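You operate a simulated robot arm through the tools that you are given. There is no shell and no other tool. Be economical: measure what you need, move in short steps, check, and stop when the job is done.

The job below is to be done with a simulated two-armed robot. You get a single attempt, and the scene is never put back.

TASK
Pick up the headcover with one hand, pass it to the other hand and put it on the supply bench top. Set down upright: headcover.

The check looks at the end state, three seconds after you hand in, the way a careful person would. Anything else that was tipped, shoved, dropped, spilled or broken makes it a failure.

THE ROBOT
Two 7-joint arms with two-finger parallel grippers on one trunk, on a base that drives. Base frame: it is fixed to the floor where the robot stands at the start and does not move with it; the origin is under the middle of the robot, x ahead of it, y to its left, z up. Lengths are in mm, angles in degrees, forces in N, time in s.
The left shoulder is at the start at [70, 163, 1320], the right one opposite. With the tool pointing down near the work surface each hand reaches from about 360 to 880 mm from the robot's upright axis, wherever it stands, measured 20 degrees to its own side. Places, roughly: supply bench top [600, 2400, 800]. Payload 3.43 kg a hand.
The tool frame of a hand sits at the grasp point between the pads (the TCP): z along the fingers, y along the line on which they close. The tips reach 34 mm beyond it. Largest opening 128 mm; finger width 24, thickness 12; the body of the gripper, 48 by 130 mm, starts 96 mm behind the TCP.
Orientation is that of the tool frame in the base frame, as a unit quaternion [w, x, y, z]. With the fingers straight down and closing along the base's y, the tool's x points along the base's -x, its y along +y and its z along -z.

THE INTERFACE
- The arms move only by the tool jog_arm. It takes "left_steps", "right_steps" or both (then of equal length, played together; a hand with none holds still); each is a list of rows, each an object of numbers (a shift or turn left out is 0, a gripper value left out holds the last): "tx", "ty", "tz": the shift along the tool's x, y, z in units of 150 mm (1.0 is 150 mm); "ax", "ay", "az": the turn, a rotation vector about the tool's x, y, z in units of 180 degrees (1.0 is 180 degrees); "gripper": the closure, from 0 (fully open) to 1 (shut). In form: [{"tx": .., "ty": .., "tz": .., "ax": .., "ay": .., "az": .., "gripper": ..}, ...]. A call has 1 to 8 rows; each row is the pose to reach, as a shift and turn from the pose commanded when the call began, along the tool's axes at that moment. A call with a number of a shift or a turn outside -1 to 1 is refused whole. Rows are played at 5 a second. More than 50 mm and 8.6 degrees between two rows, or a gripper value outside its range, and nothing of the call is played. A pose out of reach is approached as far as the arm can. The call stops where the force on the tool passes 40 N (or 10 N more than at its start, if that is more) or the arm is blocked; 0.2 s more then pass. Each finger travels about 153 mm/s and halts on what it meets, pressing with about 36 N; the grip force reading is that of the motor and also rises with nothing between the fingers. The clock runs only during rows and for 0.2 s after the last one: add rows that repeat a pose to give the fingers time. It gives the time, the measured TCP pose, the force on the tool (base axes), the opening and the grip force at its end, in the units of the frame above (readings bear some noise), with the torque about the TCP (base axes, N m) and any sound that the robot's microphone picked up.
- Cameras (640 x 400 px; columns grow to the right, rows downward): "scene" is now at [140, -1.7, 1553.9]; the picture's right is [-0.01, -1.00, 0.00], its down [-0.54, 0.01, -0.84] and it looks along [0.84, -0.01, -0.54] (base axes); focal length 274 px, centre (320, 200). "left" rides on the left gripper at [76, 11, -160] in its tool frame; the picture's right is [-0.15, 0.99, 0.00], its down [-0.88, -0.13, -0.46] and it looks along [-0.45, -0.07, 0.89] (tool axes); focal length 234 px, centre (320, 200). "right" rides on the right gripper at [76, -11, -160] in its tool frame; the picture's right is [0.15, 0.99, 0.00], its down [-0.88, 0.13, -0.46] and it looks along [-0.45, 0.07, 0.89] (tool axes); focal length 234 px, centre (320, 200). There is no depth. A picture from a camera that has moved, and an enlarged one, comes with that camera's place and axes in the base frame and with its lens.
- grab_frame(camera): a new picture of that camera. It takes no simulated time.
- slide_trunk(by): slides the trunk up (or, below 0, down) by that many mm; the arms and the scene camera ride with it, the base frame stays. It gives what a move gives, with no picture.
- drive_base(legs): drives the robot by 1 to 6 legs, each [ahead, left, turn to the left] in mm, mm and degrees, along the robot's own axes; the way and the turn of a leg run together, so that a leg with both is an arc; at most 1500 mm and 180 degrees a leg. The arms and the cameras ride along, it lands a little off, and it stops where it bumps. It gives what a move gives.
- aim_head(pan, tilt): turns the head with the scene camera to pan (to the left, within 86 degrees either way) and tilt (down, from -29 to 69), counted from straight ahead of the robot. It gives what a move gives.
- close_up(camera, box): a new picture of the part [left, top, right, bottom] of that camera's present view, enlarged. It takes no simulated time.
- job_done(): hands the job in; it is judged then, once.

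Work in short steps. Places have to be worked out from the pictures, the camera data and where the tool is seen: move nearer, look again, correct. Check each grasp and each placing, and mend what went wrong. You have 120 turns and 108 pictures in all, those below and enlarged ones among them. Open the grippers and draw the arms clear of the work before you hand the job in, unless the task says otherwise; then end with one line.

The tools are called after "Call:" as a command line: name --argument value ..., lists and objects as JSON in quotes. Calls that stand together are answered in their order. jog_arm: Moves the arms, as the interface text tells. Its arguments: {"type":"object","properties":{"left_steps":{"type":"array","items":{"type":"object","properties":{"tx":{"type":"number"},"ty":{"type":"number"},"tz":{"type":"number"},"ax":{"type":"number"},"ay":{"type":"number"},"az":{"type":"number"},"gripper":{"type":"number"}}}},"right_steps":{"type":"array","items":{"type":"object","properties":{"tx":{"type":"number"},"ty":{"type":"number"},"tz":{"type":"number"},"ax":{"type":"number"},"ay":{"type":"number"},"az":{"type":"number"},"gripper":{"type":"number"}}}}},"required":[]} The other tools are called the same way: slide_trunk (by) slides the trunk up or down; drive_base (legs) drives the base; aim_head (pan, tilt) turns the head that bears the scene camera; grab_frame (camera) takes a picture; close_up (camera, box) takes an enlarged picture of a part of a camera's view; job_done () hands the job in.

At the start:

```text
time: 0.0
left_eef_pos: [565.0, 206.4, 1220.2]
left_ee_rot: [0.0, -0.001, 1.0, 0.0]
left_force: [0.0, 0.3, -0.5]
left_torque: [-0.02, -0.02, -0.04]
left_width: 128.1
left_grasp_force: 0.1
right_eef_pos: [559.2, -220.6, 1231.4]
right_ee_rot: [0.0, 0.001, 1.0, 0.001]
right_force: [0.4, 0.0, 0.4]
right_torque: [-0.02, 0.0, -0.04]
right_width: 127.9
right_grasp_force: 0.0
trunk travel left (down, up): [-800.0, 140.0]
robot x, y, heading: [-1.7, -1.2, -0.3]
head pan, tilt: [-0.6, 32.5]
```

scene: 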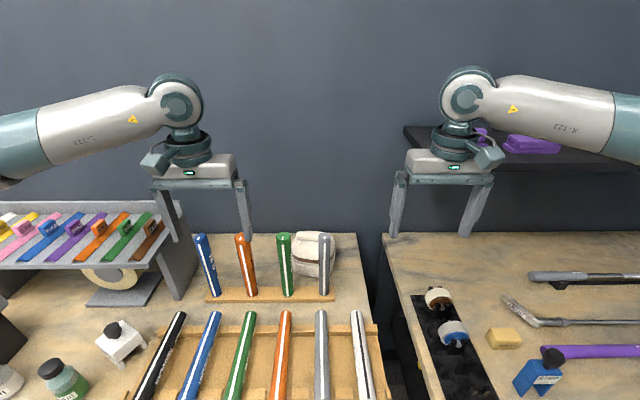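
right: 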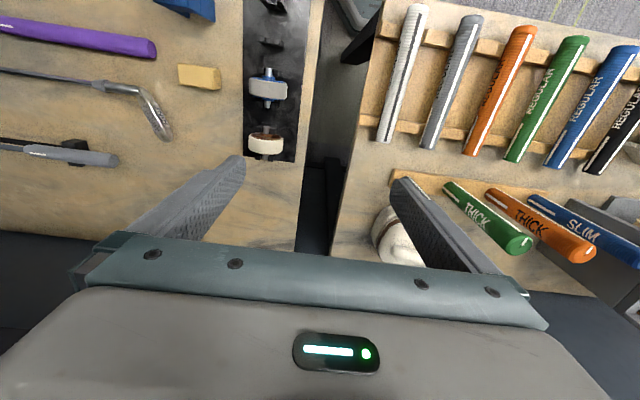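
left: 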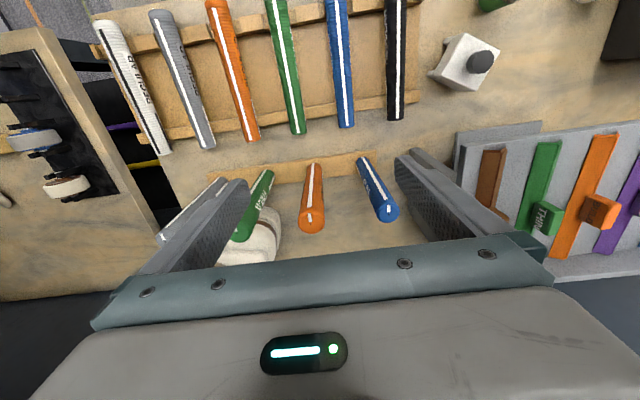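

The headcover is probably the whitish object behind the upright grips at scene (313,253). I'll enlarge it and the other side of the table.

Call:
close_up --camera "scene" --box '[180, 210, 400, 330]'

Call:
close_up --camera "left" --box '[160, 140, 420, 300]'

Call:
close_up --camera "right" --box '[320, 150, 560, 300]'

```text
2.91 times, centred on (290, 270) of scene
camera zoom: at [140.0, -1.7, 1553.9], right [-0.01, -1.0, 0.0], down [-0.54, 0.01, -0.84], along [0.84, -0.01, -0.54], focal length 797 px, centre (407, -4)
```

zoom: 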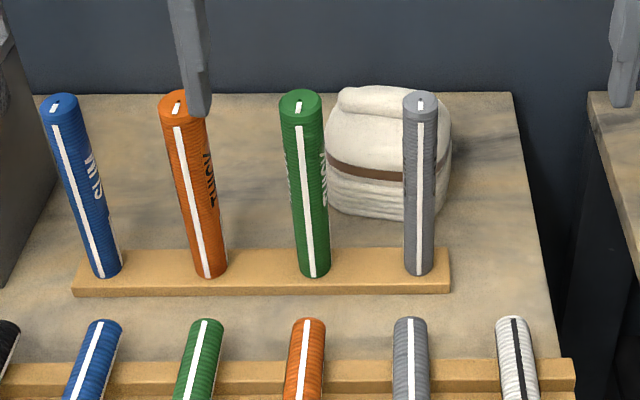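

```text
2.46 times, centred on (290, 220) of left
camera zoom: at [488.3, 218.4, 1381.3], right [0.14, 0.99, 0.0], down [0.88, -0.13, 0.46], along [0.45, -0.07, -0.89], focal length 576 px, centre (394, 151)
```

zoom: 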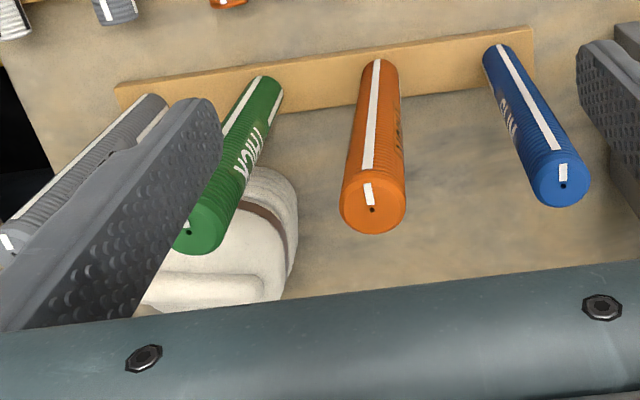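

```text
2.67 times, centred on (440, 225) of right
camera zoom: at [483.0, -230.8, 1390.0], right [-0.15, 0.99, 0.0], down [0.88, 0.13, 0.46], along [0.45, 0.07, -0.89], focal length 624 px, centre (0, 133)
```

zoom: 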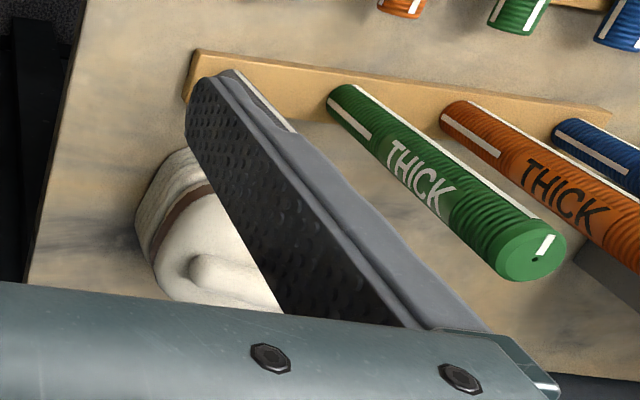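

It looks like a knit cap-shaped cover standing about x≈790, y≈20 behind the upright grips, about 110 mm high. I'll bring the left hand over it for a better look and move the right hand aside.

Call:
jog_arm --left_steps '[{"tx": -0.05, "ty": -0.2}, {"tx": -0.1, "ty": -0.4}, {"tx": -0.15, "ty": -0.6}, {"tx": -0.2, "ty": -0.8}, {"tx": -0.25, "ty": -1.0}, {"tx": -0.25, "ty": -1.0}]' --right_steps '[{"ty": -0.2}, {"ty": -0.4}, {"ty": -0.6}, {"ty": -0.8}, {"ty": -1.0}, {"ty": -1.0}]'

Call:
grab_frame --camera "left"

Call:
grab_frame --camera "scene"

```text
time: 1.4
left_eef_pos: [603.0, 58.4, 1220.7]
left_ee_rot: [0.001, -0.001, 1.0, -0.001]
left_force: [-0.5, 0.0, 0.3]
left_torque: [-0.02, -0.02, 0.0]
left_width: 128.1
left_grasp_force: 0.1
right_eef_pos: [557.2, -367.3, 1233.7]
right_ee_rot: [0.0, 0.0, 1.0, -0.001]
right_force: [0.4, 0.0, -0.7]
right_torque: [-0.05, 0.02, 0.0]
right_width: 127.8
right_grasp_force: 0.0
trunk travel left (down, up): [-800.0, 140.0]
robot x, y, heading: [-1.3, 2.4, -0.1]
head pan, tilt: [-0.6, 32.5]
```

```text
101 pictures are left
camera left: at [526.5, 70.2, 1381.5], right [0.14, 0.99, 0.0], down [0.88, -0.13, 0.46], along [0.45, -0.07, -0.89], focal length 234 px, centre (320, 200)
```

left: 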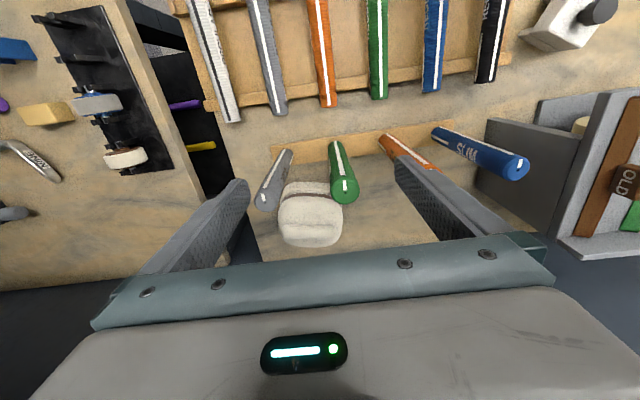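

```text
100 pictures are left
camera scene: at [139.8, 0.3, 1553.9], right [-0.01, -1.0, 0.0], down [-0.54, 0.0, -0.84], along [0.84, -0.01, -0.54], focal length 274 px, centre (320, 200)
```

scene: 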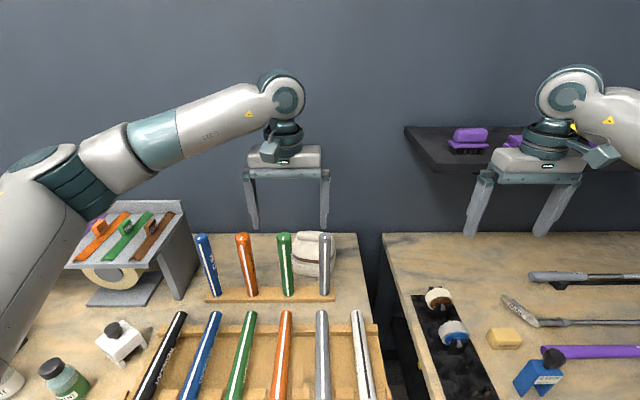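

The hand now frames the headcover; enlarge it.

Call:
close_up --camera "left" --box '[230, 125, 400, 260]'

Call:
close_up --camera "scene" --box '[270, 220, 360, 310]'

```text
2.96 times, centred on (315, 192) of left
camera zoom: at [526.5, 70.2, 1381.5], right [0.14, 0.99, 0.0], down [0.88, -0.13, 0.46], along [0.45, -0.07, -0.89], focal length 694 px, centre (335, 222)
```

zoom: 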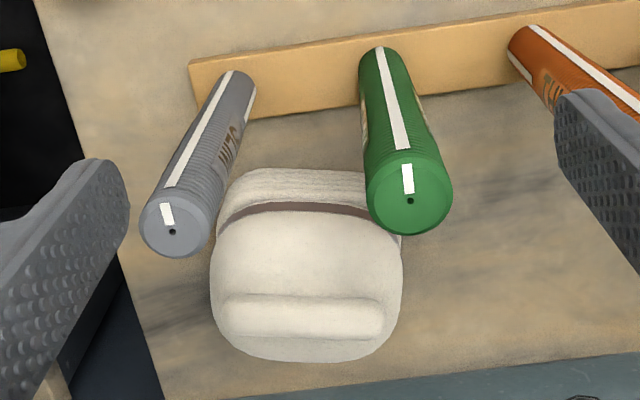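

```text
4.44 times, centred on (315, 265) of scene
camera zoom: at [139.8, 0.3, 1553.9], right [-0.01, -1.0, 0.0], down [-0.54, 0.0, -0.84], along [0.84, -0.01, -0.54], focal length 1218 px, centre (342, -89)
```

zoom: 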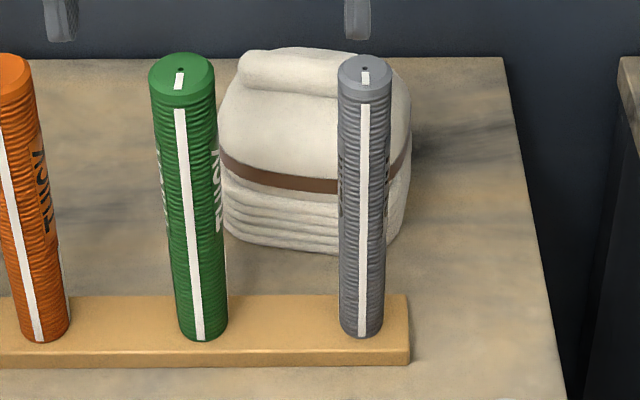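

The cover seems roughly 138 wide (y) and 125 deep (x), with a raised ridge on top along y. I'll move the left hand closer above to refine its shape.

Call:
jog_arm --left_steps '[{"tx": -0.25, "ty": -0.08}, {"tx": -0.5, "ty": -0.16}, {"tx": -0.75, "ty": -0.24}, {"tx": -1.0, "ty": -0.32}, {"tx": -1.0, "ty": -0.32}]'

Call:
grab_frame --camera "left"

Call:
grab_frame --camera "scene"

```text
time: 2.6
left_eef_pos: [754.2, 9.2, 1218.6]
left_ee_rot: [0.0, 0.0, 1.0, -0.001]
left_force: [-0.3, -0.8, 0.7]
left_torque: [-0.05, -0.02, -0.02]
left_width: 128.1
left_grasp_force: 0.0
right_eef_pos: [557.7, -367.3, 1232.8]
right_ee_rot: [0.001, 0.0, 1.0, 0.0]
right_force: [-0.2, 0.7, 0.1]
right_torque: [-0.02, -0.01, 0.01]
right_width: 127.9
right_grasp_force: 0.0
trunk travel left (down, up): [-800.0, 140.0]
robot x, y, heading: [-0.9, 1.3, -0.0]
head pan, tilt: [-0.6, 32.5]
```

```text
97 pictures are left
camera left: at [676.9, 21.7, 1379.7], right [0.15, 0.99, 0.0], down [0.88, -0.13, 0.46], along [0.45, -0.07, -0.89], focal length 234 px, centre (320, 200)
```

left: 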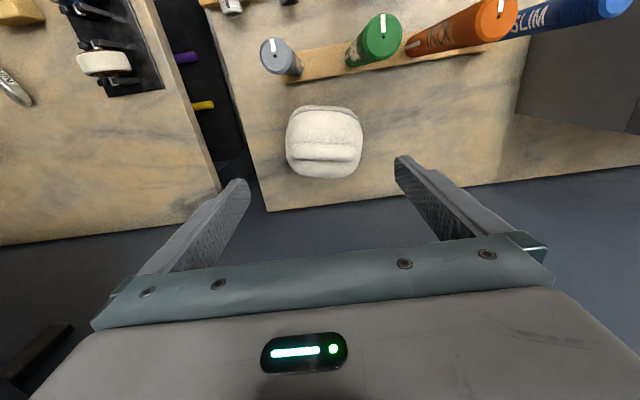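

```text
96 pictures are left
camera scene: at [139.6, -0.7, 1553.9], right [-0.01, -1.0, 0.0], down [-0.54, 0.01, -0.84], along [0.84, -0.01, -0.54], focal length 274 px, centre (320, 200)
```

scene: 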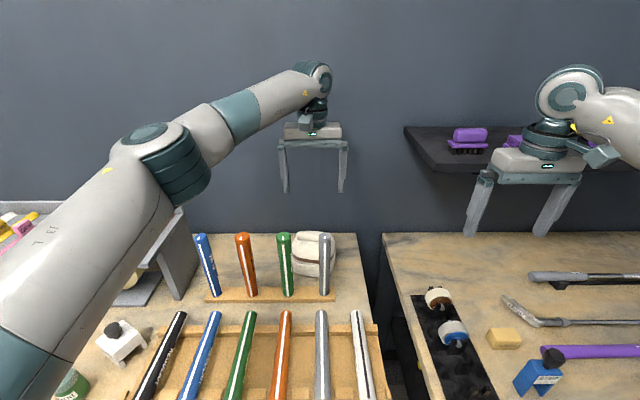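

Enlarging the top view for dimensions.

Call:
close_up --camera "left" --box '[260, 80, 390, 200]'

```text
3.33 times, centred on (325, 140) of left
camera zoom: at [676.9, 21.7, 1379.7], right [0.15, 0.99, 0.0], down [0.88, -0.13, 0.46], along [0.45, -0.07, -0.89], focal length 781 px, centre (303, 400)
```

zoom: 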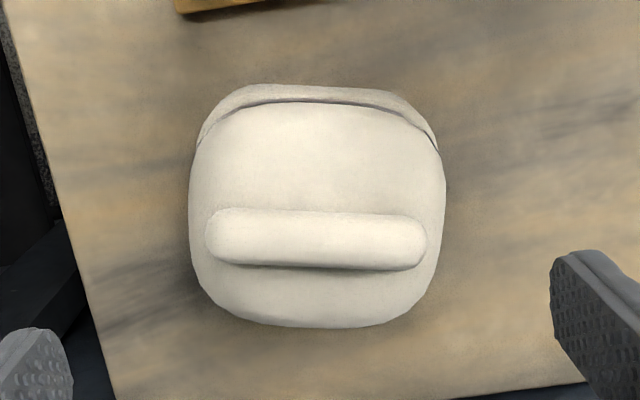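

Triangulated: ridge centre ≈ (778, 12, 1012), ~106 long, ~28 thick, yawed so it runs along (0.2, 0.98); body is too wide for the gripper, so the ridge is the handle. The right arm has a freer elbow, so right will pick near the −y end; I withdraw the left and yaw the right.

Call:
jog_arm --left_steps '[{"tx": 0.125, "ty": 0.125}, {"tx": 0.25, "ty": 0.25}, {"tx": 0.375, "ty": 0.375}, {"tx": 0.5, "ty": 0.5}, {"tx": 0.625, "ty": 0.625}, {"tx": 0.75, "ty": 0.75}, {"tx": 0.875, "ty": 0.875}, {"tx": 1.0, "ty": 1.0}]' --right_steps '[{"az": -0.042}, {"az": -0.084}, {"az": -0.126}, {"az": -0.168}, {"az": -0.21}, {"az": -0.252}, {"az": -0.294}, {"az": -0.336}]'

Call:
slide_trunk --by 100

```text
time: 4.4
left_eef_pos: [603.1, 158.9, 1220.9]
left_ee_rot: [0.0, -0.001, 1.0, 0.0]
left_force: [0.1, -0.7, 0.7]
left_torque: [-0.01, -0.06, 0.01]
left_width: 127.9
left_grasp_force: 0.0
right_eef_pos: [534.8, -314.6, 1217.7]
right_ee_rot: [0.0, -0.441, 0.897, -0.002]
right_force: [0.2, -0.9, 0.1]
right_torque: [0.01, -0.02, 0.02]
right_width: 128.0
right_grasp_force: 0.0
right hand out of reach, approached as far as the arm can: row 6, 7, 8
trunk travel left (down, up): [-800.0, 140.0]
robot x, y, heading: [1.3, -1.2, -0.1]
head pan, tilt: [-0.6, 32.5]
```

```text
time: 5.7
left_eef_pos: [604.2, 157.6, 1320.4]
left_ee_rot: [0.0, 0.0, 1.0, 0.0]
left_force: [-0.6, -0.4, 0.0]
left_torque: [-0.01, -0.03, -0.04]
left_width: 127.9
left_grasp_force: 0.0
right_eef_pos: [534.7, -315.1, 1316.1]
right_ee_rot: [0.0, -0.442, 0.897, -0.001]
right_force: [0.1, -0.7, -0.3]
right_torque: [0.01, -0.04, 0.0]
right_width: 127.9
right_grasp_force: 0.0
trunk travel left (down, up): [-900.0, 40.0]
robot x, y, heading: [1.2, 0.7, -0.0]
head pan, tilt: [-0.6, 32.5]
```

The right wrist hit a limit at about +52° yaw, so I'll go the other way (toward −101°) while bringing the hand inward and up with the raised trunk. Also continue withdrawing the left.

Call:
jog_arm --left_steps '[{"tx": 0.03, "ty": 0.08}, {"tx": 0.06, "ty": 0.16}, {"tx": 0.1, "ty": 0.24}, {"tx": 0.13, "ty": 0.32}, {"tx": 0.16, "ty": 0.4}, {"tx": 0.2, "ty": 0.48}, {"tx": 0.23, "ty": 0.56}, {"tx": 0.26, "ty": 0.64}]' --right_steps '[{"tx": -0.07, "az": 0.042}, {"tx": -0.14, "az": 0.084}, {"tx": -0.21, "az": 0.126}, {"tx": -0.28, "az": 0.168}, {"tx": -0.35, "az": 0.21}, {"tx": -0.42, "az": 0.252}, {"tx": -0.49, "az": 0.294}, {"tx": -0.56, "az": 0.336}]'

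Call:
jog_arm --right_steps '[{"az": 0.045}, {"az": 0.09}, {"az": 0.135}, {"az": 0.18}, {"az": 0.225}, {"az": 0.27}, {"az": 0.315}, {"az": 0.36}]'

```text
time: 7.5
left_eef_pos: [565.2, 256.2, 1321.9]
left_ee_rot: [0.0, -0.001, 1.0, -0.001]
left_force: [0.1, 0.3, -0.1]
left_torque: [-0.03, 0.0, -0.02]
left_width: 127.9
left_grasp_force: 0.1
right_eef_pos: [589.1, -247.1, 1318.2]
right_ee_rot: [0.001, 0.071, 0.997, -0.002]
right_force: [0.7, 0.0, 0.7]
right_torque: [0.01, 0.01, -0.01]
right_width: 127.8
right_grasp_force: 0.1
trunk travel left (down, up): [-900.0, 40.0]
robot x, y, heading: [2.7, -1.2, -0.0]
head pan, tilt: [-0.6, 32.5]
```

```text
time: 9.3
left_eef_pos: [564.4, 256.1, 1321.2]
left_ee_rot: [-0.001, -0.001, 1.0, 0.0]
left_force: [-0.1, 0.8, -0.2]
left_torque: [0.01, 0.02, 0.0]
left_width: 128.0
left_grasp_force: 0.0
right_eef_pos: [586.3, -247.7, 1316.9]
right_ee_rot: [0.001, 0.595, 0.804, -0.001]
right_force: [0.0, 0.1, -0.2]
right_torque: [-0.01, 0.03, 0.0]
right_width: 128.0
right_grasp_force: 0.1
trunk travel left (down, up): [-900.0, 40.0]
robot x, y, heading: [0.9, 1.7, -0.1]
head pan, tilt: [-0.6, 32.5]
```

Rotation passes fine this way (now −73°). Finish to −101.5° and start moving toward the headcover.

Call:
jog_arm --right_steps '[{"tx": 0.11, "ty": 0.16, "az": 0.04}, {"tx": 0.22, "ty": 0.33, "az": 0.08}, {"tx": 0.33, "ty": 0.49, "az": 0.12}, {"tx": 0.45, "ty": 0.66, "az": 0.158}, {"tx": 0.56, "ty": 0.82, "az": 0.158}]'

Call:
grab_frame --camera "scene"

Call:
grab_frame --camera "right"

```text
time: 10.5
left_eef_pos: [565.6, 257.0, 1319.6]
left_ee_rot: [0.0, -0.001, 1.0, 0.0]
left_force: [0.2, 0.1, 0.2]
left_torque: [-0.02, 0.01, 0.0]
left_width: 127.8
left_grasp_force: 0.0
right_eef_pos: [681.7, -126.7, 1317.1]
right_ee_rot: [0.002, 0.774, 0.633, -0.001]
right_force: [-0.6, 0.1, -0.4]
right_torque: [0.0, -0.02, -0.02]
right_width: 128.3
right_grasp_force: 0.0
trunk travel left (down, up): [-900.0, 40.0]
robot x, y, heading: [1.0, 1.0, -0.1]
head pan, tilt: [-0.6, 32.5]
```

```text
94 pictures are left
camera scene: at [141.0, 0.9, 1653.7], right [-0.01, -1.0, 0.0], down [-0.54, 0.0, -0.84], along [0.84, -0.01, -0.54], focal length 274 px, centre (320, 200)
```

scene: 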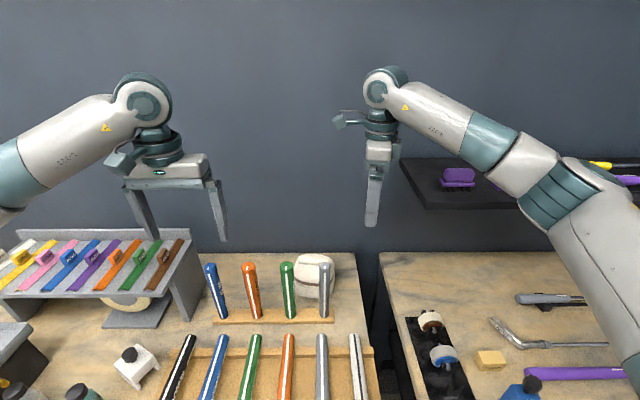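

```text
93 pictures are left
camera right: at [684.4, -49.2, 1475.6], right [1.0, -0.05, 0.0], down [-0.05, -0.89, 0.46], along [-0.02, -0.46, -0.89], focal length 234 px, centre (320, 200)
```

right: 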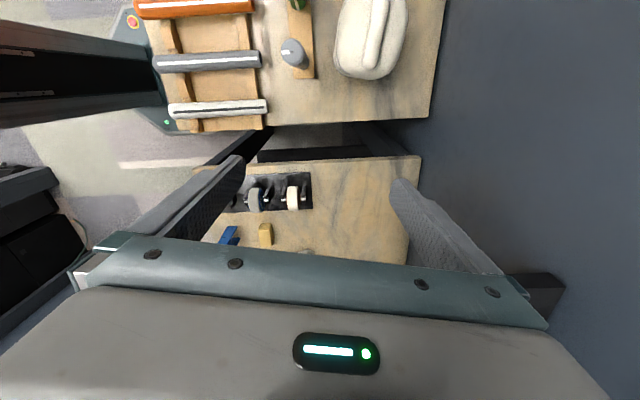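

Yaw is right. Move over the −y part of the ridge at a safe height.

Call:
jog_arm --right_steps '[{"tx": 0.2, "ty": 0.11, "tz": 0.1}, {"tx": 0.42, "ty": 0.22, "tz": 0.2}, {"tx": 0.63, "ty": 0.33, "tz": 0.35}, {"tx": 0.844, "ty": 0.44, "tz": 0.5}, {"tx": 0.844, "ty": 0.44, "tz": 0.7}, {"tx": 0.844, "ty": 0.44, "tz": 0.7}]'

Call:
grab_frame --camera "right"

Call:
grab_frame --camera "scene"

```text
time: 11.9
left_eef_pos: [564.8, 253.9, 1322.3]
left_ee_rot: [0.0, -0.001, 1.0, 0.0]
left_force: [0.7, -0.6, 0.1]
left_torque: [0.01, -0.03, 0.01]
left_width: 127.6
left_grasp_force: 0.1
right_eef_pos: [766.0, -19.8, 1214.2]
right_ee_rot: [0.002, 0.773, 0.634, 0.0]
right_force: [0.3, 0.0, -0.3]
right_torque: [0.02, -0.03, -0.02]
right_width: 128.1
right_grasp_force: 0.1
trunk travel left (down, up): [-900.0, 40.0]
robot x, y, heading: [0.9, 1.5, -0.2]
head pan, tilt: [-0.6, 32.5]
```

```text
92 pictures are left
camera right: at [768.7, 57.0, 1372.2], right [1.0, -0.05, 0.0], down [-0.05, -0.89, 0.46], along [-0.02, -0.46, -0.89], focal length 234 px, centre (320, 200)
```

right: 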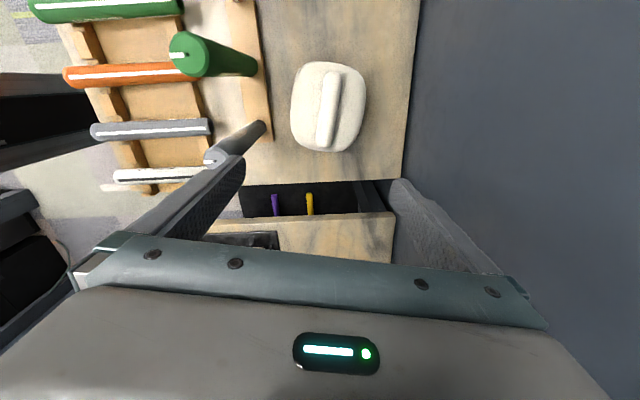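

```text
91 pictures are left
camera scene: at [139.4, -3.1, 1654.0], right [-0.01, -1.0, 0.0], down [-0.54, 0.01, -0.84], along [0.84, -0.01, -0.54], focal length 274 px, centre (320, 200)
```

scene: 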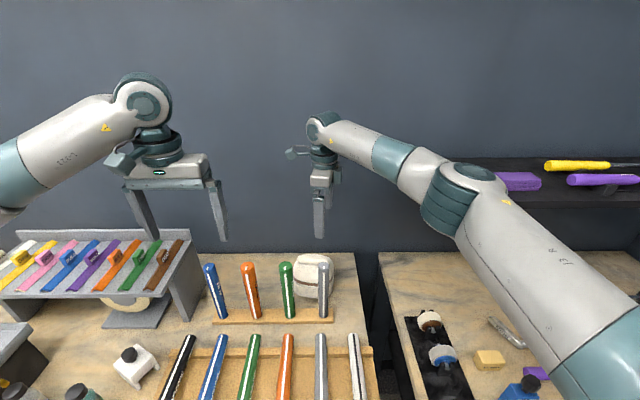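

Gray upright grip sits at about (650, −13), leaving ~25 mm to the front finger; I'll narrow the gripper. Enlarge to refine ridge location.

Call:
close_up --camera "right" --box '[240, 40, 420, 170]'

```text
3.08 times, centred on (330, 105) of right
camera zoom: at [768.7, 57.0, 1372.2], right [1.0, -0.05, 0.0], down [-0.05, -0.89, 0.46], along [-0.02, -0.46, -0.89], focal length 720 px, centre (289, 492)
```

zoom: 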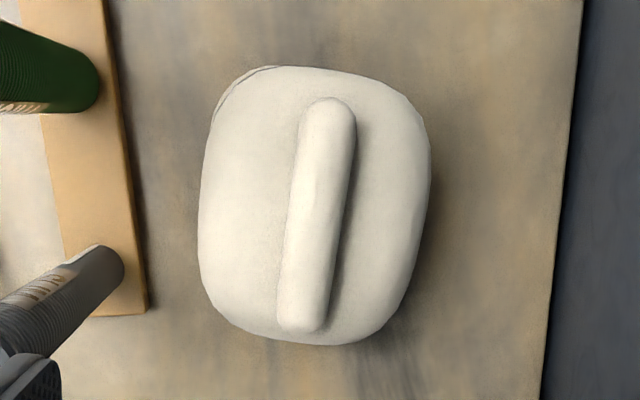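

Ridge refined: from (788, 65) to (772, −38), direction 9° off y. Tilt the right tool 15° (top toward −y), narrow the fingers and lower to a hover over s≈−28 mm.

Call:
jog_arm --right_steps '[{"tx": -0.005, "ty": 0.02, "tz": 0.2, "ay": 0.028, "az": -0.005, "gripper": 0.45}, {"tx": -0.01, "ty": 0.04, "tz": 0.4, "ay": 0.056, "az": -0.01, "gripper": 0.45}, {"tx": -0.015, "ty": 0.06, "tz": 0.6, "ay": 0.083, "az": -0.014, "gripper": 0.45}, {"tx": -0.015, "ty": 0.06, "tz": 0.6, "ay": 0.083, "az": -0.014, "gripper": 0.45}]'

Call:
grab_frame --camera "right"

Call:
close_up --camera "scene" --box '[240, 180, 400, 330]'

```text
time: 12.9
left_eef_pos: [563.3, 255.8, 1322.2]
left_ee_rot: [0.0, 0.0, 1.0, 0.0]
left_force: [0.1, 0.1, 0.4]
left_torque: [-0.02, 0.0, -0.01]
left_width: 127.8
left_grasp_force: 0.0
right_eef_pos: [777.1, -21.4, 1124.4]
right_ee_rot: [-0.081, 0.753, 0.645, 0.102]
right_force: [-0.3, -0.6, -0.5]
right_torque: [-0.03, -0.05, -0.02]
right_width: 70.4
right_grasp_force: 0.0
trunk travel left (down, up): [-900.0, 40.0]
robot x, y, heading: [1.1, -2.6, 0.2]
head pan, tilt: [-0.6, 32.5]
```

```text
89 pictures are left
camera right: at [768.6, 12.1, 1296.7], right [1.0, -0.01, 0.05], down [-0.02, -0.98, 0.22], along [0.04, -0.22, -0.98], focal length 234 px, centre (320, 200)
```

right: 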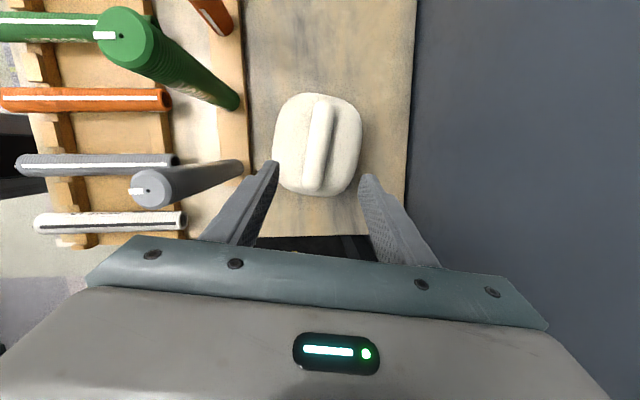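

```text
2.67 times, centred on (320, 255) of scene
camera zoom: at [140.0, -1.1, 1653.9], right [-0.01, -1.0, 0.0], down [-0.54, 0.01, -0.84], along [0.84, -0.01, -0.54], focal length 731 px, centre (320, 53)
```

zoom: 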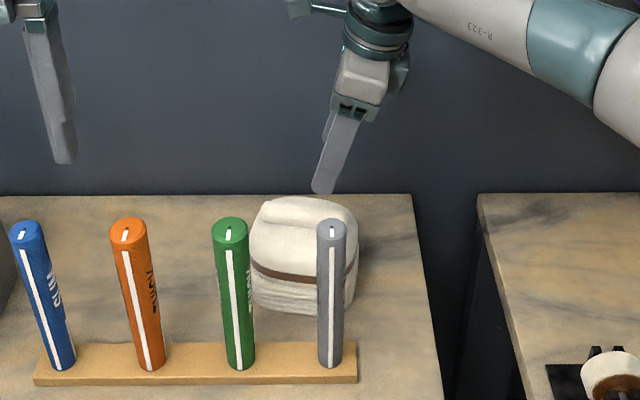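

Consistent ridge estimate. Lower straight down by 60 mm and look again.

Call:
jog_arm --right_steps '[{"tx": -0.053, "ty": -0.01, "tz": 0.193}, {"tx": -0.107, "ty": -0.02, "tz": 0.386}, {"tx": -0.107, "ty": -0.02, "tz": 0.386}]'

Call:
grab_frame --camera "right"

Call:
close_up --camera "scene" --box '[260, 190, 380, 310]'

```text
time: 13.7
left_eef_pos: [563.7, 255.7, 1321.4]
left_ee_rot: [0.0, -0.001, 1.0, 0.0]
left_force: [-0.1, 0.1, -0.3]
left_torque: [0.03, -0.01, -0.02]
left_width: 128.1
left_grasp_force: 0.1
right_eef_pos: [775.1, -24.3, 1062.7]
right_ee_rot: [-0.08, 0.753, 0.645, 0.1]
right_force: [-0.3, 0.2, -0.4]
right_torque: [0.01, 0.01, -0.03]
right_width: 70.4
right_grasp_force: 0.0
trunk travel left (down, up): [-900.0, 40.0]
robot x, y, heading: [2.6, -1.1, -0.4]
head pan, tilt: [-0.6, 32.5]
```

```text
87 pictures are left
camera right: at [766.9, 9.6, 1236.5], right [1.0, -0.01, 0.05], down [-0.02, -0.98, 0.22], along [0.04, -0.22, -0.98], focal length 234 px, centre (320, 200)
```

right: 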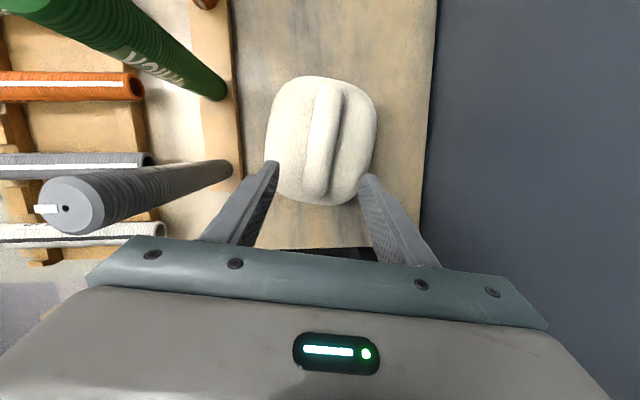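

```text
3.33 times, centred on (320, 250) of scene
camera zoom: at [139.4, -1.7, 1654.0], right [-0.01, -1.0, 0.0], down [-0.54, 0.01, -0.84], along [0.84, -0.01, -0.54], focal length 914 px, centre (320, 33)
```

zoom: 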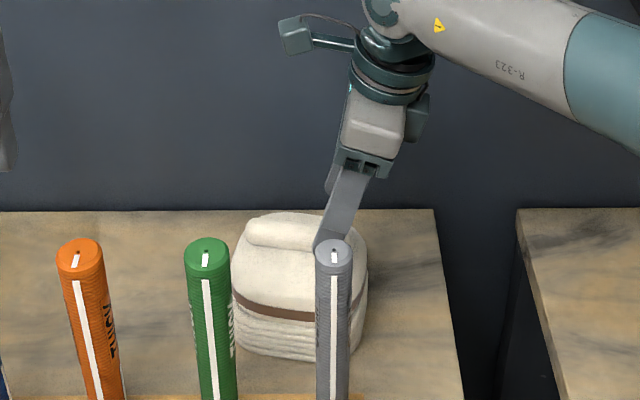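

Aligned. Descend 22 mm more, slowly.

Call:
jog_arm --right_steps '[{"tx": -0.018, "tz": 0.065}, {"tx": -0.038, "tz": 0.142}, {"tx": -0.038, "tz": 0.142}]'

Call:
close_up --camera "right" --box '[220, 60, 420, 260]'

```text
time: 14.5
left_eef_pos: [565.6, 254.5, 1321.4]
left_ee_rot: [-0.001, -0.001, 1.0, 0.0]
left_force: [-0.5, 0.6, -0.3]
left_torque: [-0.03, 0.03, 0.03]
left_width: 128.2
left_grasp_force: 0.0
right_eef_pos: [774.9, -24.0, 1039.5]
right_ee_rot: [-0.081, 0.753, 0.645, 0.099]
right_force: [-0.7, -0.4, 0.1]
right_torque: [0.02, 0.01, -0.01]
right_width: 70.5
right_grasp_force: 0.0
trunk travel left (down, up): [-900.0, 40.0]
robot x, y, heading: [-3.0, 2.6, -0.0]
head pan, tilt: [-0.6, 32.5]
```

```text
2.00 times, centred on (320, 160) of right
camera zoom: at [766.8, 9.4, 1213.8], right [1.0, -0.01, 0.04], down [-0.02, -0.98, 0.22], along [0.04, -0.22, -0.98], focal length 468 px, centre (320, 280)
```

zoom: 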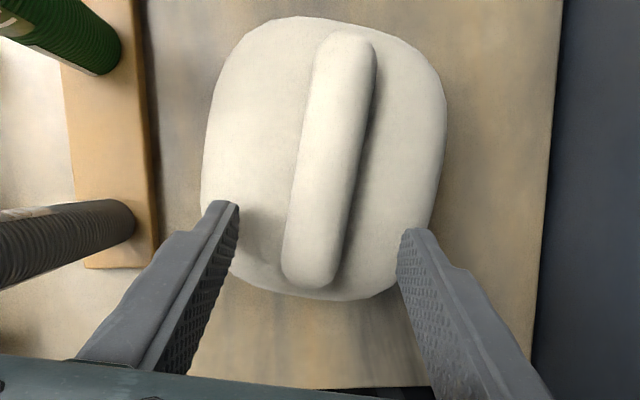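

Fingers straddle the lower quarter of the ridge. Down 8 mm more, watching the force.

Call:
jog_arm --right_steps '[{"tx": -0.007, "tz": 0.026}, {"tx": -0.014, "tz": 0.052}, {"tx": -0.014, "tz": 0.052}]'

Call:
close_up --camera "scene" --box '[270, 210, 370, 310]'

```text
time: 15.3
left_eef_pos: [562.6, 255.8, 1321.4]
left_ee_rot: [0.001, 0.0, 1.0, -0.001]
left_force: [0.4, 0.0, 0.3]
left_torque: [0.0, 0.02, -0.02]
left_width: 127.8
left_grasp_force: 0.0
right_eef_pos: [774.8, -24.8, 1036.4]
right_ee_rot: [-0.08, 0.753, 0.645, 0.103]
right_force: [1.6, -0.8, 22.4]
right_torque: [0.07, 0.79, -0.01]
right_width: 69.5
right_grasp_force: 0.2
trunk travel left (down, up): [-900.0, 40.0]
robot x, y, heading: [-0.9, -3.3, -0.2]
head pan, tilt: [-0.6, 32.5]
```

```text
4.00 times, centred on (320, 260) of scene
camera zoom: at [137.2, -1.7, 1654.5], right [-0.01, -1.0, 0.0], down [-0.54, 0.01, -0.84], along [0.84, -0.01, -0.54], focal length 1096 px, centre (320, -40)
```

zoom: 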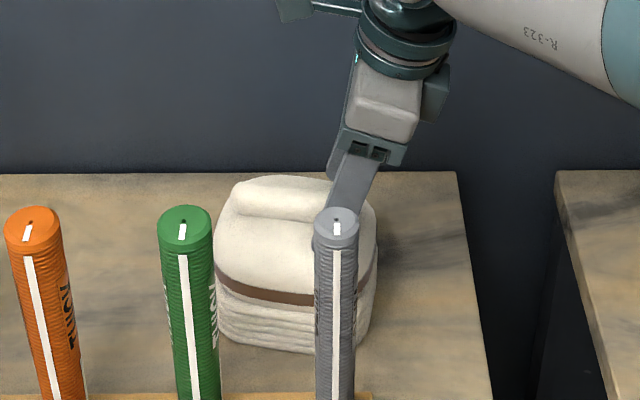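

The front fingertip touches the dome (22 N). Back off 5 mm and close on the ridge.

Call:
jog_arm --right_steps '[{"tx": 0.009, "tz": -0.05}, {"tx": 0.009, "tz": -0.05, "gripper": 0.6}, {"tx": 0.009, "tz": -0.05, "gripper": 0.75}, {"tx": 0.009, "tz": -0.05, "gripper": 0.9}, {"tx": 0.009, "tz": -0.05, "gripper": 1.0}, {"tx": 0.009, "tz": -0.05, "gripper": 1.0}, {"tx": 0.009, "tz": -0.05, "gripper": 1.0}]'

Call:
close_up --camera "right" --box '[220, 60, 420, 260]'

```text
time: 16.9
left_eef_pos: [565.8, 254.4, 1320.9]
left_ee_rot: [0.0, 0.0, 1.0, 0.001]
left_force: [0.0, 0.2, -0.5]
left_torque: [0.0, -0.02, 0.0]
left_width: 128.2
left_grasp_force: 0.0
right_eef_pos: [775.0, -26.5, 1038.8]
right_ee_rot: [-0.081, 0.753, 0.646, 0.099]
right_force: [-0.1, -1.1, -0.2]
right_torque: [-0.03, 0.01, -0.01]
right_width: 24.9
right_grasp_force: 35.8
trunk travel left (down, up): [-900.0, 40.0]
robot x, y, heading: [-1.0, 0.6, -0.2]
head pan, tilt: [-0.6, 32.5]
```

```text
2.00 times, centred on (320, 160) of right
camera zoom: at [766.9, 8.1, 1212.9], right [1.0, -0.01, 0.04], down [-0.02, -0.98, 0.22], along [0.04, -0.22, -0.98], focal length 468 px, centre (320, 280)
```

zoom: 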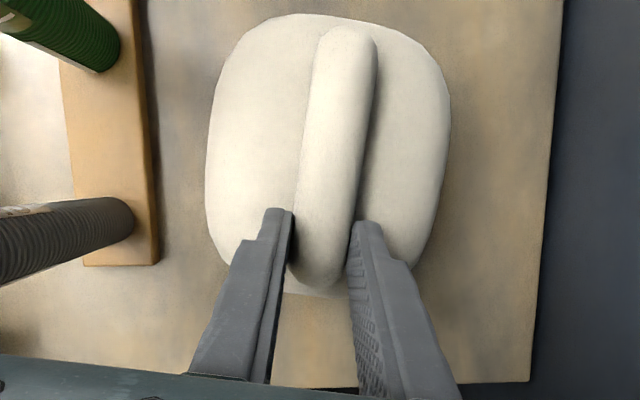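

Gripping 25 mm ridge at full force. Lift 15 mm and check that it hangs steady.

Call:
jog_arm --right_steps '[{"tx": 0.009, "tz": -0.032}, {"tx": 0.018, "tz": -0.064}, {"tx": 0.026, "tz": -0.097}, {"tx": 0.026, "tz": -0.097}]'

Call:
close_up --camera "scene" --box '[260, 200, 380, 320]'

Call:
close_up --camera "right" --box '[220, 60, 420, 260]'

```text
time: 17.9
left_eef_pos: [564.7, 255.3, 1320.8]
left_ee_rot: [0.0, -0.001, 1.0, 0.0]
left_force: [0.0, 0.5, 0.3]
left_torque: [0.01, -0.01, 0.0]
left_width: 128.2
left_grasp_force: 0.0
right_eef_pos: [775.4, -25.8, 1055.8]
right_ee_rot: [-0.082, 0.752, 0.646, 0.1]
right_force: [0.3, 0.2, -0.6]
right_torque: [-0.02, 0.01, -0.02]
right_width: 25.3
right_grasp_force: 36.3
trunk travel left (down, up): [-900.0, 40.0]
robot x, y, heading: [0.3, 0.8, 0.3]
head pan, tilt: [-0.6, 32.5]
```

```text
3.33 times, centred on (320, 260) of scene
camera zoom: at [140.2, -1.6, 1653.9], right [-0.01, -1.0, 0.0], down [-0.54, 0.01, -0.84], along [0.84, -0.01, -0.54], focal length 914 px, centre (320, 0)
```

zoom: 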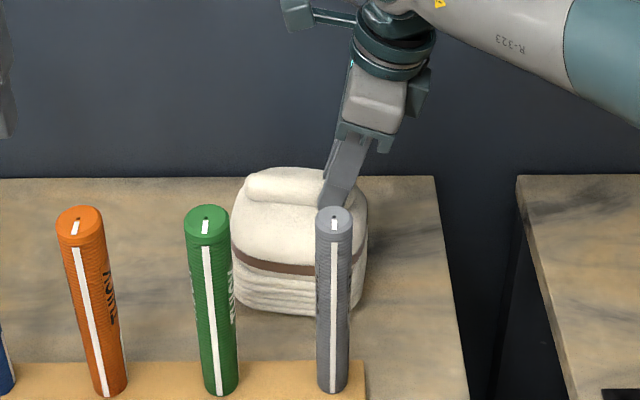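

```text
2.00 times, centred on (320, 160) of right
camera zoom: at [767.1, 8.4, 1227.5], right [1.0, -0.01, 0.04], down [-0.02, -0.98, 0.22], along [0.04, -0.22, -0.98], focal length 468 px, centre (320, 280)
```

zoom: 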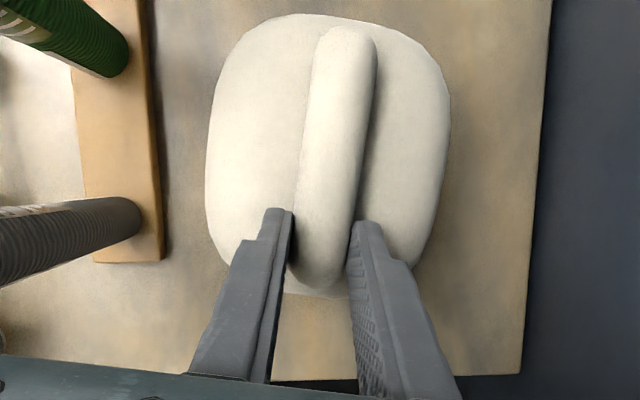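

Held firmly and level. Lift straight up ~290 mm to clear the upright grips.

Call:
jog_arm --right_steps '[{"tx": 0.05, "tz": -0.187}, {"tx": 0.1, "tz": -0.374}, {"tx": 0.15, "tz": -0.56}, {"tx": 0.2, "tz": -0.747}, {"tx": 0.25, "tz": -0.934}]'

Call:
jog_arm --right_steps '[{"tx": 0.05, "tz": -0.187}, {"tx": 0.1, "tz": -0.374}, {"tx": 0.15, "tz": -0.56}, {"tx": 0.2, "tz": -0.747}, {"tx": 0.25, "tz": -0.934}, {"tx": 0.25, "tz": -0.934}]'

Call:
grab_frame --camera "scene"

```text
time: 19.1
left_eef_pos: [563.8, 254.3, 1321.9]
left_ee_rot: [0.001, -0.001, 1.0, 0.0]
left_force: [-0.4, 0.1, 0.0]
left_torque: [-0.02, -0.01, -0.02]
left_width: 128.3
left_grasp_force: 0.1
right_eef_pos: [771.3, -27.8, 1199.9]
right_ee_rot: [-0.08, 0.754, 0.644, 0.101]
right_force: [1.1, -1.0, -0.6]
right_torque: [-0.04, 0.0, 0.01]
right_width: 25.3
right_grasp_force: 36.7
trunk travel left (down, up): [-900.0, 40.0]
robot x, y, heading: [-0.6, -0.7, 0.1]
head pan, tilt: [-0.6, 32.5]
```

```text
time: 20.5
left_eef_pos: [565.5, 255.1, 1321.4]
left_ee_rot: [0.0, -0.001, 1.0, 0.0]
left_force: [0.4, 0.8, -0.2]
left_torque: [0.01, 0.03, -0.01]
left_width: 128.2
left_grasp_force: 0.1
right_eef_pos: [769.2, -26.0, 1341.5]
right_ee_rot: [-0.081, 0.753, 0.646, 0.099]
right_force: [-0.5, 0.6, -0.8]
right_torque: [-0.03, 0.02, 0.01]
right_width: 25.3
right_grasp_force: 36.4
trunk travel left (down, up): [-900.0, 40.0]
robot x, y, heading: [-5.6, -1.8, 0.1]
head pan, tilt: [-0.6, 32.5]
```

```text
80 pictures are left
camera scene: at [140.6, -2.0, 1653.8], right [-0.01, -1.0, 0.0], down [-0.54, 0.01, -0.84], along [0.84, -0.01, -0.54], focal length 274 px, centre (320, 200)
```

scene: 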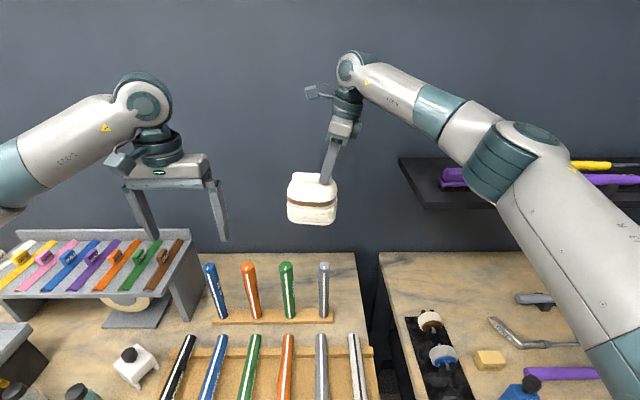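

Clear of the grips. Back the base away 500 mm so the hand-over happens over open space.

Call:
drive_base --legs '[[-500, 0, 0]]'

Call:
aim_head --pan 80 --tilt 20

Call:
grab_frame --camera "scene"

```text
time: 23.4
left_eef_pos: [77.6, 254.4, 1320.5]
left_ee_rot: [0.0, -0.001, 1.0, 0.0]
left_force: [-0.7, 0.3, -0.4]
left_torque: [-0.02, 0.05, 0.02]
left_width: 128.0
left_grasp_force: 0.0
right_eef_pos: [281.3, -27.2, 1341.6]
right_ee_rot: [-0.081, 0.753, 0.645, 0.1]
right_force: [-0.4, 0.2, -1.7]
right_torque: [-0.02, 0.07, -0.03]
right_width: 25.1
right_grasp_force: 35.4
trunk travel left (down, up): [-900.0, 40.0]
robot x, y, heading: [-490.8, -2.8, -0.0]
head pan, tilt: [-0.6, 32.5]
```

```text
time: 25.0
left_eef_pos: [74.3, 255.2, 1320.9]
left_ee_rot: [0.0, -0.001, 1.0, 0.0]
left_force: [-0.9, 0.1, 0.3]
left_torque: [0.02, 0.02, 0.02]
left_width: 128.2
left_grasp_force: 0.0
right_eef_pos: [279.2, -25.1, 1341.6]
right_ee_rot: [-0.081, 0.753, 0.645, 0.1]
right_force: [-0.9, -0.1, -0.8]
right_torque: [-0.03, 0.01, 0.02]
right_width: 25.3
right_grasp_force: 35.7
trunk travel left (down, up): [-900.0, 40.0]
robot x, y, heading: [-489.4, -0.5, -0.1]
head pan, tilt: [80.0, 20.0]
```

```text
79 pictures are left
camera scene: at [-423.0, 91.1, 1673.9], right [0.98, -0.17, 0.0], down [-0.06, -0.34, -0.94], along [0.16, 0.93, -0.34], focal length 274 px, centre (320, 200)
```

scene: 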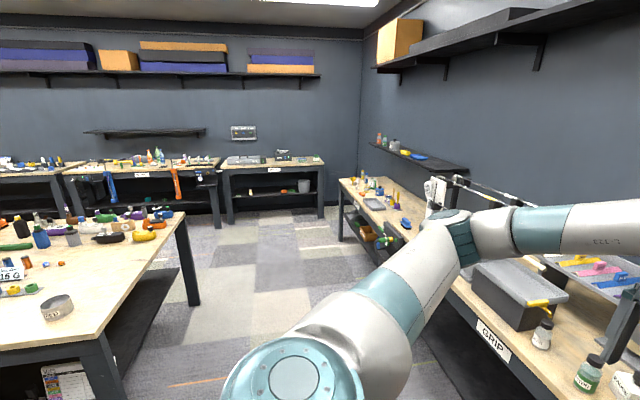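

The room is clear; the supply bench is further along the wall at left. Now yaw the right hand (with the cover) ~58° to the left about vertical and pull it in, so the left hand can take the free end of the ridge.

Call:
jog_arm --right_steps '[{"tx": -0.058, "ty": -0.125, "tz": -0.016, "ax": 0.0104, "az": -0.0389}, {"tx": -0.116, "ty": -0.25, "tz": -0.032, "ax": 0.0208, "az": -0.0778}, {"tx": -0.175, "ty": -0.375, "tz": -0.047, "ax": 0.0313, "az": -0.1167}, {"tx": -0.233, "ty": -0.5, "tz": -0.063, "ax": 0.0417, "az": -0.1556}, {"tx": -0.291, "ty": -0.625, "tz": -0.079, "ax": 0.0521, "az": -0.1945}, {"tx": -0.35, "ty": -0.75, "tz": -0.095, "ax": 0.0626, "az": -0.2334}, {"tx": -0.408, "ty": -0.875, "tz": -0.11, "ax": 0.073, "az": -0.2723}, {"tx": -0.466, "ty": -1.0, "tz": -0.126, "ax": 0.0834, "az": -0.3112}]'

Call:
aim_head --pan 0 --tilt 30

Call:
grab_frame --camera "scene"

Call:
grab_frame --camera "right"

```text
time: 26.8
left_eef_pos: [75.0, 254.0, 1320.8]
left_ee_rot: [0.0, 0.0, 1.0, 0.0]
left_force: [0.4, -0.7, 0.2]
left_torque: [0.0, -0.01, 0.01]
left_width: 128.2
left_grasp_force: 0.1
right_eef_pos: [118.3, -74.2, 1342.9]
right_ee_rot: [-0.119, 0.345, 0.93, 0.045]
right_force: [-0.9, -0.1, -1.1]
right_torque: [-0.05, -0.05, -0.01]
right_width: 25.3
right_grasp_force: 35.9
trunk travel left (down, up): [-900.0, 40.0]
robot x, y, heading: [-490.6, -0.7, 0.3]
head pan, tilt: [80.0, 20.0]
```

```text
time: 28.3
left_eef_pos: [76.0, 254.3, 1320.4]
left_ee_rot: [0.0, -0.001, 1.0, 0.001]
left_force: [0.0, -0.7, 0.2]
left_torque: [0.0, -0.05, 0.0]
left_width: 128.0
left_grasp_force: 0.0
right_eef_pos: [120.0, -73.6, 1341.6]
right_ee_rot: [-0.118, 0.347, 0.93, 0.045]
right_force: [-0.6, -0.3, -1.0]
right_torque: [0.0, -0.03, 0.02]
right_width: 25.2
right_grasp_force: 35.7
trunk travel left (down, up): [-900.0, 40.0]
robot x, y, heading: [-491.0, -3.7, 0.0]
head pan, tilt: [0.0, 30.0]
```

```text
78 pictures are left
camera scene: at [-348.5, -0.5, 1657.8], right [0.0, -1.0, 0.0], down [-0.5, 0.0, -0.87], along [0.87, 0.0, -0.5], focal length 274 px, centre (320, 200)
```

scene: 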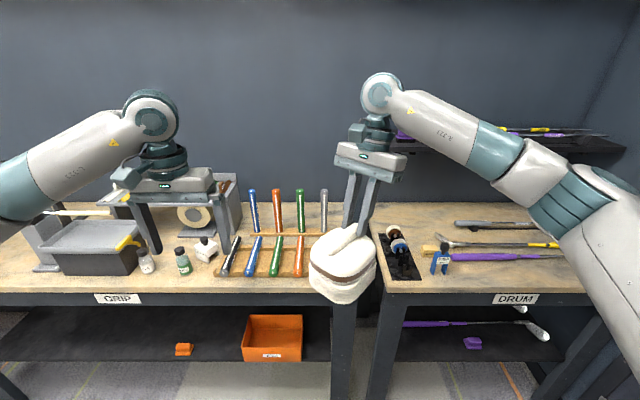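

```text
77 pictures are left
camera right: at [86.2, -60.3, 1515.3], right [0.54, 0.84, 0.04], down [0.82, -0.54, 0.22], along [0.21, -0.09, -0.97], focal length 234 px, centre (320, 200)
```

right: 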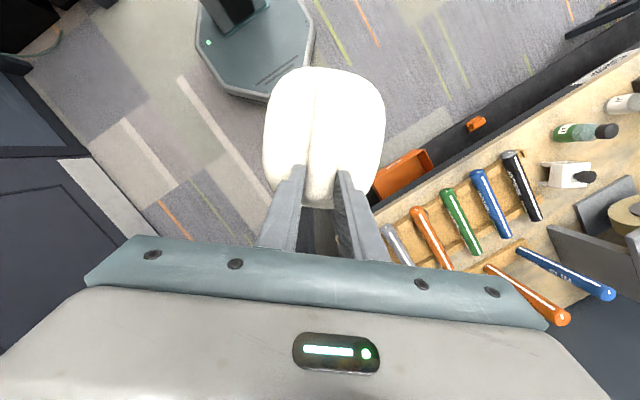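

Ridge free end is now near (50, −13, 1315), running along heading 139°. Bring the left hand up, yaw it −41° and narrow its fingers, staging off to the side.

Call:
jog_arm --left_steps '[{"tz": -0.2, "tx": 0.08, "ty": -0.12, "az": 0.038}, {"tz": -0.4, "tx": 0.17, "ty": -0.25, "az": 0.076}, {"tz": -0.6, "tx": 0.27, "ty": -0.4, "az": 0.114, "gripper": 0.4}, {"tz": -0.75, "tx": 0.37, "ty": -0.55, "az": 0.152, "gripper": 0.4}, {"tz": -0.793, "tx": 0.47, "ty": -0.69, "az": 0.19, "gripper": 0.4}, {"tz": -0.793, "tx": 0.567, "ty": -0.827, "az": 0.228, "gripper": 0.4}]'

Call:
jog_arm --left_steps '[{"ay": -0.037}, {"ay": -0.074}, {"ay": -0.111}, {"ay": -0.111}]'

Call:
grab_frame --camera "scene"

Call:
grab_frame --camera "left"

```text
time: 29.7
left_eef_pos: [-12.2, 132.8, 1438.2]
left_ee_rot: [0.0, 0.351, 0.936, 0.0]
left_force: [-0.7, 0.8, -0.1]
left_torque: [0.04, 0.0, 0.02]
left_width: 77.1
left_grasp_force: 0.1
right_eef_pos: [120.5, -73.8, 1342.1]
right_ee_rot: [-0.118, 0.347, 0.929, 0.045]
right_force: [0.0, -0.6, -1.0]
right_torque: [0.0, -0.01, -0.01]
right_width: 25.2
right_grasp_force: 35.5
trunk travel left (down, up): [-900.0, 40.0]
robot x, y, heading: [-491.5, 1.5, 0.1]
head pan, tilt: [0.0, 30.0]
```

```text
time: 30.7
left_eef_pos: [-11.6, 132.0, 1439.5]
left_ee_rot: [0.164, 0.345, 0.922, -0.061]
left_force: [0.5, -0.7, -0.1]
left_torque: [-0.02, 0.02, 0.02]
left_width: 76.9
left_grasp_force: 0.2
right_eef_pos: [120.1, -75.0, 1341.8]
right_ee_rot: [-0.117, 0.346, 0.93, 0.045]
right_force: [-0.8, -0.8, -1.1]
right_torque: [-0.02, -0.04, -0.01]
right_width: 25.0
right_grasp_force: 35.8
trunk travel left (down, up): [-900.0, 40.0]
robot x, y, heading: [-489.3, 0.5, -0.1]
head pan, tilt: [0.0, 30.0]
```

```text
76 pictures are left
camera scene: at [-348.5, -0.8, 1657.8], right [0.0, -1.0, 0.0], down [-0.5, 0.0, -0.87], along [0.87, 0.0, -0.5], focal length 274 px, centre (320, 200)
```

scene: 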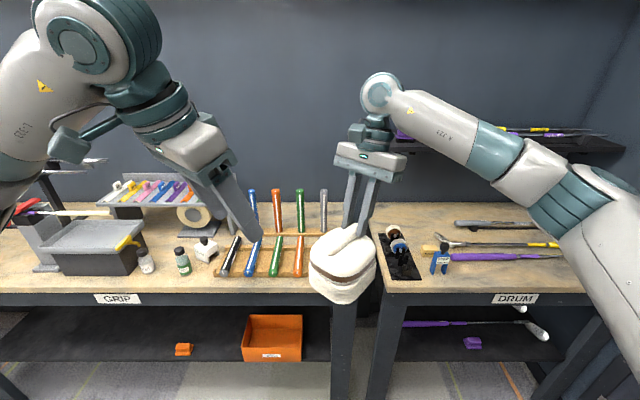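

```text
75 pictures are left
camera left: at [-99.5, 222.9, 1564.7], right [0.75, 0.66, 0.05], down [0.42, -0.54, 0.73], along [0.51, -0.53, -0.68], focal length 234 px, centre (320, 200)
```

left: 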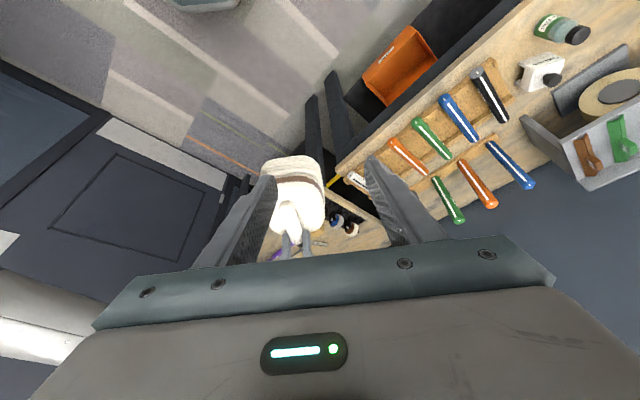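

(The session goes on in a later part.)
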